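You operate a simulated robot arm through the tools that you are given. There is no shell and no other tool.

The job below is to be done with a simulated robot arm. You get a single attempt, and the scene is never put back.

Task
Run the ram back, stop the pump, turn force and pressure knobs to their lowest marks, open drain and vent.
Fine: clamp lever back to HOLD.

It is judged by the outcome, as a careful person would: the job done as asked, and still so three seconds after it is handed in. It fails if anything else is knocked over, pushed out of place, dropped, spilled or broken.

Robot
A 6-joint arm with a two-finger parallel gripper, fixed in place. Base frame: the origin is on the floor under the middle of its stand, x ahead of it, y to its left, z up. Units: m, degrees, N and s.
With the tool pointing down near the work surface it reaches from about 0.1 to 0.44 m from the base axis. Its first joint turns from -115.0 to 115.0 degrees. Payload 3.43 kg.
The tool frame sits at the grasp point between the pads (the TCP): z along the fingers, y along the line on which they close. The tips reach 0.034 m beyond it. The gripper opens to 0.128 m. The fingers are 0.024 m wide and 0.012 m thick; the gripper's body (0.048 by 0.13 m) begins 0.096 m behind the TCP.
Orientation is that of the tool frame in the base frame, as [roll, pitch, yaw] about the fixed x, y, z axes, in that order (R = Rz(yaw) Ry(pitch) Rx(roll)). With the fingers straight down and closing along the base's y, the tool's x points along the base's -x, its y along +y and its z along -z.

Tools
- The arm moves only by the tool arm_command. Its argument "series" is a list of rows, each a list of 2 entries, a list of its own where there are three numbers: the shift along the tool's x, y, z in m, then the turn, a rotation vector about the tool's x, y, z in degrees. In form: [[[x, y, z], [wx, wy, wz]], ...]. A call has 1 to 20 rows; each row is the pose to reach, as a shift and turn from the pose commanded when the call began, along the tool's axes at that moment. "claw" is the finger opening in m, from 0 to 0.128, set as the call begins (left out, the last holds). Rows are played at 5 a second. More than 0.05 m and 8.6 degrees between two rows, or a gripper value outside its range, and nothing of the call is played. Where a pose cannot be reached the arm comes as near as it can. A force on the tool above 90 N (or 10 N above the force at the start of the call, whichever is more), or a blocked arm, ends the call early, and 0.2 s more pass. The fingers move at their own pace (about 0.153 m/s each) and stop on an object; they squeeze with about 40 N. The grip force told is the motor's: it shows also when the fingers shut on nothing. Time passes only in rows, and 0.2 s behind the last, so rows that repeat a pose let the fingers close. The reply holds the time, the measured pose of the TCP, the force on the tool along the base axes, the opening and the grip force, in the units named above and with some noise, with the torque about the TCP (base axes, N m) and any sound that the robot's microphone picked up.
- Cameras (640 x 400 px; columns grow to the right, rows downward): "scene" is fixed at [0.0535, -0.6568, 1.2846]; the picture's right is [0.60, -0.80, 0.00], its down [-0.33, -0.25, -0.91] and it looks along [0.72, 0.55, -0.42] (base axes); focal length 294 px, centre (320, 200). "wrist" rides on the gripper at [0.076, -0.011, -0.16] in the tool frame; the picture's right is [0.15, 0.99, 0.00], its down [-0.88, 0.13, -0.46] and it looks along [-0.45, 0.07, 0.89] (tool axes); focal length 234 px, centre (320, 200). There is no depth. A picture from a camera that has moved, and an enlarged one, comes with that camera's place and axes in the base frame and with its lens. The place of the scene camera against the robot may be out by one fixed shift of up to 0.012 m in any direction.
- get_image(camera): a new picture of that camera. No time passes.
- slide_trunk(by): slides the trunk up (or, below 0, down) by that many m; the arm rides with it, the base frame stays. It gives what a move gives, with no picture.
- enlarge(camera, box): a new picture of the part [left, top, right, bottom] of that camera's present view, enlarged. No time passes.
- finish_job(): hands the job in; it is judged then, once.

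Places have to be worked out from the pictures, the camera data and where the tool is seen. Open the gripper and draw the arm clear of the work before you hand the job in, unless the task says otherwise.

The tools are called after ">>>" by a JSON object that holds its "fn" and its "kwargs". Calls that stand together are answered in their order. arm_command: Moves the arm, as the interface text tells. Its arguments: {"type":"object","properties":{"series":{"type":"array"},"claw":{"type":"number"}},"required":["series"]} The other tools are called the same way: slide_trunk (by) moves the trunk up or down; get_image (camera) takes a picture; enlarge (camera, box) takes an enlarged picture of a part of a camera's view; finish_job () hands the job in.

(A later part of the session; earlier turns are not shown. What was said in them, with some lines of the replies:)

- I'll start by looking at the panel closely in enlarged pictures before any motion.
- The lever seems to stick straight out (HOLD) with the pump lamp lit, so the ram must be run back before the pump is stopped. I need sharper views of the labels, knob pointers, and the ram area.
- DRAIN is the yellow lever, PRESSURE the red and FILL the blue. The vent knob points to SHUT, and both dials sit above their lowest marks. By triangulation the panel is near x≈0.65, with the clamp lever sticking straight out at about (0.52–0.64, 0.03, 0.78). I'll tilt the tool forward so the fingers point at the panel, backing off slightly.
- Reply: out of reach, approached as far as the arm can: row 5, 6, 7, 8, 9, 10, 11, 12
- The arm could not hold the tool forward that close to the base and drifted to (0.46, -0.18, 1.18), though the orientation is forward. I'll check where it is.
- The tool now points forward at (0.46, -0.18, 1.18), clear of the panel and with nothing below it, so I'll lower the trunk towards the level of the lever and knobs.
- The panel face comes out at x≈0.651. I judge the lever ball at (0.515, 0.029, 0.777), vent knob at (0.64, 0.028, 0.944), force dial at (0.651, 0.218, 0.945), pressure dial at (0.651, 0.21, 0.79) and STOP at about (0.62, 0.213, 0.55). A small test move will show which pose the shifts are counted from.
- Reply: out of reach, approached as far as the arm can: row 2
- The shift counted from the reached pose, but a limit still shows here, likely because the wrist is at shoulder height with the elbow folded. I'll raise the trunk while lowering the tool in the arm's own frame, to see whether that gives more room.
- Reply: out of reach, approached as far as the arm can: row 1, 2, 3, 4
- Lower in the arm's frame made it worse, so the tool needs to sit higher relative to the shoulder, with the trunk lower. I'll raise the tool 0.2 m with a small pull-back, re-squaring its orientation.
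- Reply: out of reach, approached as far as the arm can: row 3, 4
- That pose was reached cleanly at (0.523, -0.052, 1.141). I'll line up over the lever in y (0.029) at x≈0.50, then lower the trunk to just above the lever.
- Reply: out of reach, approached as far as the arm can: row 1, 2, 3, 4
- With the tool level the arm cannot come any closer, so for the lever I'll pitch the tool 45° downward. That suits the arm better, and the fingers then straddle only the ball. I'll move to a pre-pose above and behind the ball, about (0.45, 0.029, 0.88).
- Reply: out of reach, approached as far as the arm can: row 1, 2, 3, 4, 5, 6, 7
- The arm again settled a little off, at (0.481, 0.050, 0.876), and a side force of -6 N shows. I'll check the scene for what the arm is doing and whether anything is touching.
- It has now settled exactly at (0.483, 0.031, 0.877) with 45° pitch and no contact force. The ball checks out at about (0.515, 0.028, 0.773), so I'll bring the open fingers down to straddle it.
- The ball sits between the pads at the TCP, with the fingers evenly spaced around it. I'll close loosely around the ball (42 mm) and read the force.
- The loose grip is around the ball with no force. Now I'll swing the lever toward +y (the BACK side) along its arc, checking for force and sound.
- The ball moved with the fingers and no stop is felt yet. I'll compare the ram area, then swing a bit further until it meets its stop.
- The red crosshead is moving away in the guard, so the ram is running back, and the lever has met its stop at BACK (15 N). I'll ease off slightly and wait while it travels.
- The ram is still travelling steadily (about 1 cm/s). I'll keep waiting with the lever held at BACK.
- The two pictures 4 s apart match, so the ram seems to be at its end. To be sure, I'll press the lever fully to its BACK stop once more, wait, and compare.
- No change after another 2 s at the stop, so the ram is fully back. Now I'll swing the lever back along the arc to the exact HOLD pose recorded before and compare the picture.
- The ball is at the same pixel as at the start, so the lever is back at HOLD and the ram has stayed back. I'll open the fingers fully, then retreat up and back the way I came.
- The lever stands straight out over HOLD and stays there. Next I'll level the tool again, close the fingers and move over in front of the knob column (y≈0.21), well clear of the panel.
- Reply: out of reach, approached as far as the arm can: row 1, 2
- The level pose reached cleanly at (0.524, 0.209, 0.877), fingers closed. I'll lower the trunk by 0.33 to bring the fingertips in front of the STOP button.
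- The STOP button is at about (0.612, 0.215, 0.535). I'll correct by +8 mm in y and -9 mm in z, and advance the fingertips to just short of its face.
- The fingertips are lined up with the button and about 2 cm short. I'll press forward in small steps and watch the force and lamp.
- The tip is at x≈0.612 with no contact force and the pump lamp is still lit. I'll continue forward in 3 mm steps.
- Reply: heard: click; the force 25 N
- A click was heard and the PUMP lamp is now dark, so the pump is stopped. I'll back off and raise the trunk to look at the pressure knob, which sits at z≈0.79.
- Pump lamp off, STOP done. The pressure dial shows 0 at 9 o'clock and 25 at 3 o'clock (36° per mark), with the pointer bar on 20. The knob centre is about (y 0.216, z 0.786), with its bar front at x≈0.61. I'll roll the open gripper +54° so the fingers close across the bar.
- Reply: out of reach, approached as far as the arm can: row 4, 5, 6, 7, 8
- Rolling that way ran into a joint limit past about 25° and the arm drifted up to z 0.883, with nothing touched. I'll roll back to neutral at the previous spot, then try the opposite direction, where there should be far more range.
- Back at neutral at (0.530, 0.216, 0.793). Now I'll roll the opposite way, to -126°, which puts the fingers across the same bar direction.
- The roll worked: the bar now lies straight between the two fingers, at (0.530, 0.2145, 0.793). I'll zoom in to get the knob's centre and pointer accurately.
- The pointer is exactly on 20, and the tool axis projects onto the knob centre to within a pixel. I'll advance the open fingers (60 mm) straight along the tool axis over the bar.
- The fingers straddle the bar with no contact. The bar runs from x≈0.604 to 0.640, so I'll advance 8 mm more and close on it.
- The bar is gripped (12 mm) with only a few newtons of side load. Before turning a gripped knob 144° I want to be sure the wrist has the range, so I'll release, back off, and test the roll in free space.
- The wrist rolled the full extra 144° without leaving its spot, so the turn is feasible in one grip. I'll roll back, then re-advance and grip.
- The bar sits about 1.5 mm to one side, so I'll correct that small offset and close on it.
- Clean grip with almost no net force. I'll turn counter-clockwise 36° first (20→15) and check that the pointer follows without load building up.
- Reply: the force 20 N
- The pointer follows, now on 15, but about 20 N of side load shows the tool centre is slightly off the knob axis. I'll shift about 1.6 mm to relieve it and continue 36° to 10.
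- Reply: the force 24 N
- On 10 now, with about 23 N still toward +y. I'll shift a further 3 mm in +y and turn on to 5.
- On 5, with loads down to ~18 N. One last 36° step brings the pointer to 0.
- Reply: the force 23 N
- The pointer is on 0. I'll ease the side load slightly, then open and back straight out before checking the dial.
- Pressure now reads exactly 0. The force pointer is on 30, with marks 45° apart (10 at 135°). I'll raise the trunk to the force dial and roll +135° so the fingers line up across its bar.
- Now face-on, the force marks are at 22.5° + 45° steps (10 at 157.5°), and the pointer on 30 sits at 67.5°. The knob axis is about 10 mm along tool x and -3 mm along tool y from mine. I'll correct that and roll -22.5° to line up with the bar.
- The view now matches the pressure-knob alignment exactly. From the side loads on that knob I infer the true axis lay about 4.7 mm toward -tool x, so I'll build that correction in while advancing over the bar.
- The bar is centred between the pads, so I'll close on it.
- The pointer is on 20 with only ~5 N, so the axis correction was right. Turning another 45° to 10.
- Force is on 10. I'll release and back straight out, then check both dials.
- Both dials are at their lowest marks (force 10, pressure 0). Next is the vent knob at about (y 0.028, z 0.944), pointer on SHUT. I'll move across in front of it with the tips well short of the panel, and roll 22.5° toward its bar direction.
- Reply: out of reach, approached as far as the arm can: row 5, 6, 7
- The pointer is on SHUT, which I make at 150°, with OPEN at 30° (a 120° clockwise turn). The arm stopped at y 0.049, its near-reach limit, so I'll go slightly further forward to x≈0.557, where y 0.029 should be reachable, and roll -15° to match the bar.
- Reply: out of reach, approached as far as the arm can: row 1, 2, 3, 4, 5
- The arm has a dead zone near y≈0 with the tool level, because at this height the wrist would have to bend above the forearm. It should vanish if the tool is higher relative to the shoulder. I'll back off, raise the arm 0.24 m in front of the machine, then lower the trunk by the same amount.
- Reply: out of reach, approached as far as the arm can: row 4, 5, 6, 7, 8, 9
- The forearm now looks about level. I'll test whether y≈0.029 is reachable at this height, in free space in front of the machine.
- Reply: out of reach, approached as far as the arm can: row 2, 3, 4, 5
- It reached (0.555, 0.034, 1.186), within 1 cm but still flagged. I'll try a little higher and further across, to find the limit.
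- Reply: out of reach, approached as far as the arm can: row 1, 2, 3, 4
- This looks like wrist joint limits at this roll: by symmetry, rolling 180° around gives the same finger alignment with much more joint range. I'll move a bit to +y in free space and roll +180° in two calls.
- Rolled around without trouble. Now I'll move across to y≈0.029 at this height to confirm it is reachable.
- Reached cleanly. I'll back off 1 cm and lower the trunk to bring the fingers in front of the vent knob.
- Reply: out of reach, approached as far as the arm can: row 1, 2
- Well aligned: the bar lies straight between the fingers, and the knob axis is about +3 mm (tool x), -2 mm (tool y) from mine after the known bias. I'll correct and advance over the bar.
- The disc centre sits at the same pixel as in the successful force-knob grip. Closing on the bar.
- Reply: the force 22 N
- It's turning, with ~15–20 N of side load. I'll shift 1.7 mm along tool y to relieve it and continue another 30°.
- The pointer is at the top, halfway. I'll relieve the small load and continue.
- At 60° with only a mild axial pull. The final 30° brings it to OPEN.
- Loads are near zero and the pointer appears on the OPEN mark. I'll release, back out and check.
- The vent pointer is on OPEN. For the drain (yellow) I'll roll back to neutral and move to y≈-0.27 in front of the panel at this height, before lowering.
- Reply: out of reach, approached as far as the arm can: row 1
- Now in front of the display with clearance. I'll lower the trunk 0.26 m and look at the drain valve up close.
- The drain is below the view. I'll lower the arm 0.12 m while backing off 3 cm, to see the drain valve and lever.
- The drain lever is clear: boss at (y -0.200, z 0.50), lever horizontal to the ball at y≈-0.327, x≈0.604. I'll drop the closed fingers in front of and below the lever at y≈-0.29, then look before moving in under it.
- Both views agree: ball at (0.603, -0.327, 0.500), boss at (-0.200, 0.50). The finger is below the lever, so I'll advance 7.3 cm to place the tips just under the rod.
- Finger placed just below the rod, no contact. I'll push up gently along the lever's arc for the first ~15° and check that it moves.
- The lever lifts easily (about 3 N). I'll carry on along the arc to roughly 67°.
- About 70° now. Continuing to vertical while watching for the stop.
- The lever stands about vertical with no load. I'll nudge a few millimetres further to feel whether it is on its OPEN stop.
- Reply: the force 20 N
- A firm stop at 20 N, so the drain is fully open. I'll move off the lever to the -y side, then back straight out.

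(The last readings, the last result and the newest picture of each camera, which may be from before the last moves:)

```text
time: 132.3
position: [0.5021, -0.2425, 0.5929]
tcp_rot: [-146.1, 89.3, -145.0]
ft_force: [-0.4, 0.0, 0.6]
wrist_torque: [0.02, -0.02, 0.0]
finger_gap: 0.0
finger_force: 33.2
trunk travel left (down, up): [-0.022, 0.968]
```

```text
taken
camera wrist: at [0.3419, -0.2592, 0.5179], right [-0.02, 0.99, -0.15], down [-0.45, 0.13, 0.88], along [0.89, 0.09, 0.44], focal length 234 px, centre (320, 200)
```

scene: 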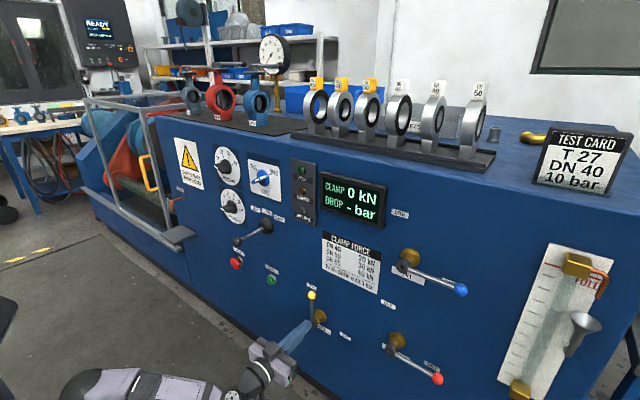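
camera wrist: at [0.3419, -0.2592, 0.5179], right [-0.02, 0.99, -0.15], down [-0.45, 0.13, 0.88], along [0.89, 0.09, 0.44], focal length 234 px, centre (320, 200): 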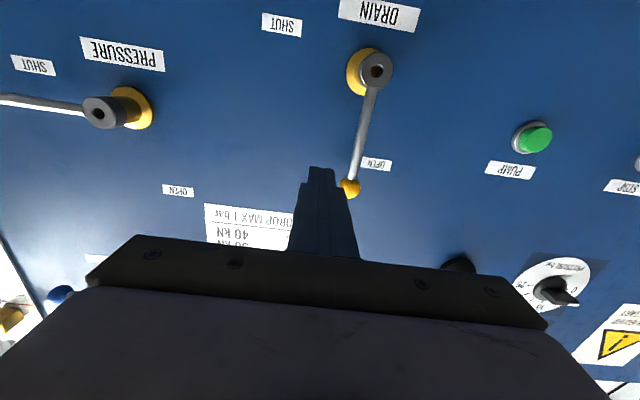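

The drain lever stands upright at OPEN. Now I'll check every control and the ram in enlarged views.

>>> {"fn": "enlarge", "kwargs": {"camera": "scene", "box": [190, 140, 310, 215]}}

>>> {"fn": "enlarge", "kwargs": {"camera": "scene", "box": [210, 180, 330, 300]}}

>>> {"fn": "enlarge", "kwargs": {"camera": "scene", "box": [70, 80, 230, 250]}}

>>> {"fn": "enlarge", "kwargs": {"camera": "scene", "box": [290, 230, 480, 390]}}

>>> {"fn": "enlarge", "kwargs": {"camera": "scene", "box": [240, 150, 304, 190]}}

```text
5.33 times, centred on (250, 178) of scene
camera zoom: at [0.0535, -0.6568, 1.2846], right [0.6, -0.8, 0.0], down [-0.33, -0.25, -0.91], along [0.72, 0.55, -0.42], focal length 1570 px, centre (693, 320)
```

zoom: 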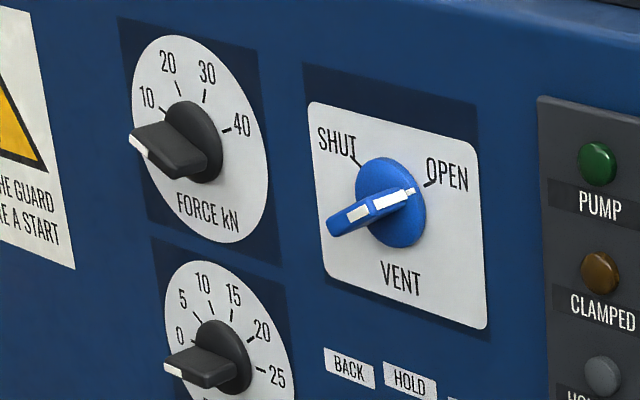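

```text
3.33 times, centred on (270, 240) of scene
camera zoom: at [0.0535, -0.6568, 1.2846], right [0.6, -0.8, 0.0], down [-0.33, -0.25, -0.91], along [0.72, 0.55, -0.42], focal length 981 px, centre (487, 67)
```

zoom: 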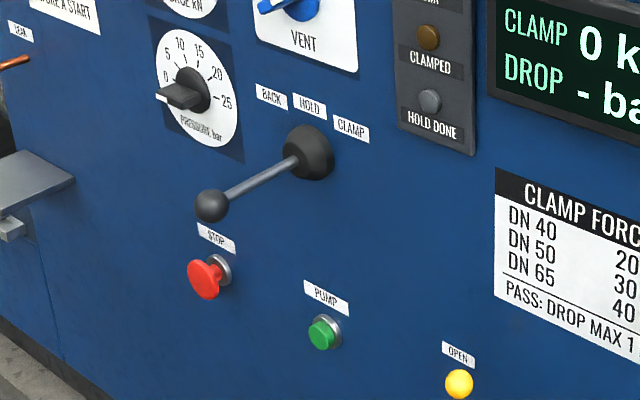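

```text
2.35 times, centred on (150, 165) of scene
camera zoom: at [0.0535, -0.6568, 1.2846], right [0.6, -0.8, 0.0], down [-0.33, -0.25, -0.91], along [0.72, 0.55, -0.42], focal length 692 px, centre (720, 282)
```

zoom: 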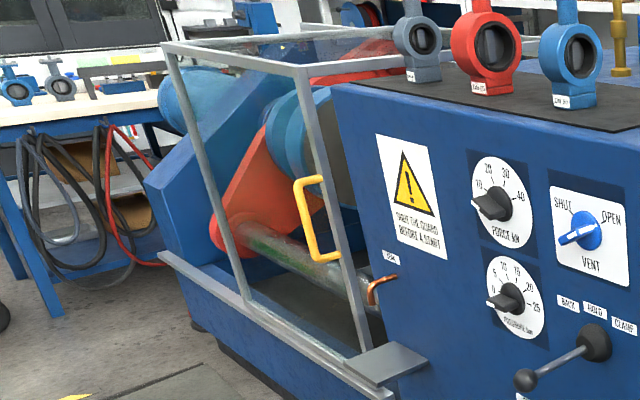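

```text
2.50 times, centred on (385, 310) of scene
camera zoom: at [0.0535, -0.6568, 1.2846], right [0.6, -0.8, 0.0], down [-0.33, -0.25, -0.91], along [0.72, 0.55, -0.42], focal length 736 px, centre (158, -75)
```

zoom: 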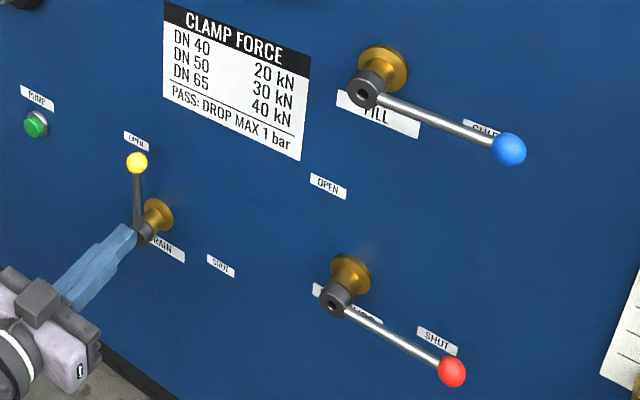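

```text
10.00 times, centred on (272, 170) of scene
camera zoom: at [0.0535, -0.6568, 1.2846], right [0.6, -0.8, 0.0], down [-0.33, -0.25, -0.91], along [0.72, 0.55, -0.42], focal length 2943 px, centre (800, 500)
```

zoom: 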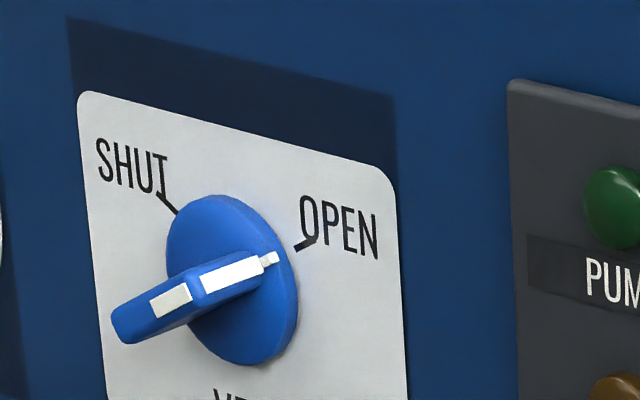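

All controls check out: force on 10, pressure on 0, vent and drain OPEN, pump lamp off, lever at HOLD and ram back. FILL and PRESSURE levers are untouched. I'll now open the gripper while drawing the arm away from the panel.

>>> {"fn": "arm_command", "kwargs": {"series": [[[0, 0, -0.015], [0, 0, 0]], [[0, 0, -0.03], [0, 0, 0]], [[0, 0, -0.045], [0, 0, 0]], [[0, 0, -0.05], [0, 0, 0]], [[0, 0, -0.05], [0, 0, 0]]], "claw": 0.1}}

>>> {"fn": "arm_command", "kwargs": {"series": [[[0, 0, -0.012], [0, 8, 0]], [[0, 0, -0.024], [0, 16, 0]], [[0, 0, -0.036], [0, 24, 0]], [[0, 0, -0.048], [0, 32, 0]], [[0, 0, -0.06], [0, 40, 0]], [[0, 0, -0.072], [0, 48, 0]], [[0, 0, -0.08], [0, 56, 0]], [[0, 0, -0.08], [0, 56, 0]], [[0, 0, -0.08], [0, 56, 0]]]}}

>>> {"fn": "get_image", "kwargs": {"camera": "scene"}}

>>> {"fn": "get_image", "kwargs": {"camera": "wrist"}}

```text
time: 133.5
position: [0.4528, -0.244, 0.5932]
tcp_rot: [-148.2, 89.3, -147.3]
ft_force: [-0.7, 0.5, 0.3]
wrist_torque: [0.0, 0.0, -0.01]
finger_gap: 0.1
finger_force: 0.1
trunk travel left (down, up): [-0.022, 0.968]
```

```text
time: 135.5
position: [0.3718, -0.2462, 0.5939]
tcp_rot: [-179.6, 33.4, -178.7]
ft_force: [-1.1, -0.1, -0.3]
wrist_torque: [0.01, 0.01, 0.04]
finger_gap: 0.1001
finger_force: 0.1
trunk travel left (down, up): [-0.022, 0.968]
```

```text
taken
```

scene: 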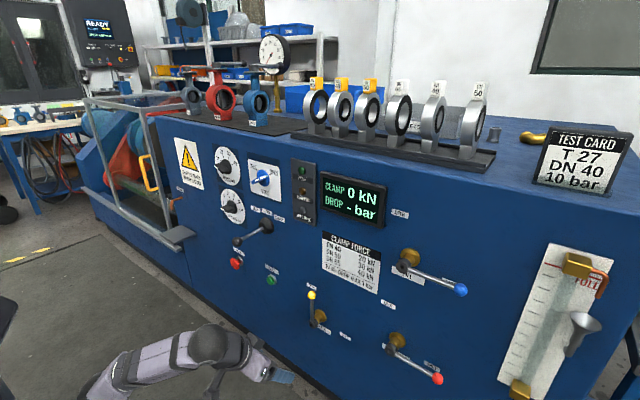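

```text
taken
camera wrist: at [0.2216, -0.2615, 0.6846], right [-0.14, 0.99, -0.09], down [0.48, 0.14, 0.86], along [0.86, 0.08, -0.5], focal length 234 px, centre (320, 200)
```

wrist: 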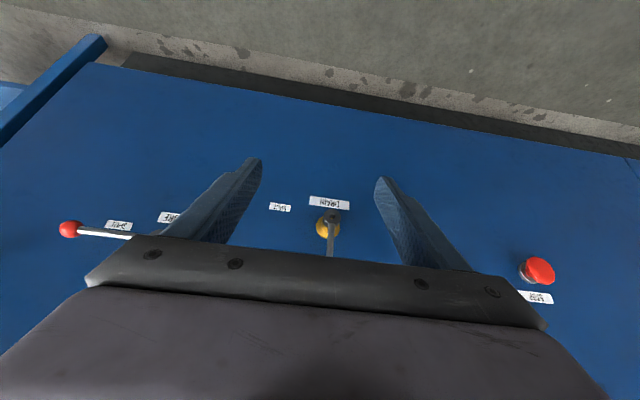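

The arm is about 24 cm clear of the panel with the gripper open. Nothing on the bench has moved and all the settings have held since they were made, so I'm handing the job in.

>>> {"fn": "finish_job", "kwargs": {}}

```text
The job is handed in.
```

The shutdown is finished and handed in. My last pictures of the panel showed everything set as you asked:

- **Ram:** it ran fully back; two more seconds with the lever hard against its BACK stop moved it no further.
- **Clamp lever:** it is back at HOLD, in the same spot as at the start.
- **Pump:** I pressed STOP and heard a click, and the PUMP lamp went dark.
- **Force and pressure knobs:** force is on 10 and pressure is on 0, their lowest marks.
- **Drain:** the yellow lever is upright at OPEN, against its stop.
- **Vent:** the knob points to the OPEN mark. I judged that by eye, as I did not feel for a stop.

I did not touch the FILL or PRESSURE levers or the guard, and saw nothing knocked over or spilled. The gripper is open and the arm is well clear of the panel.
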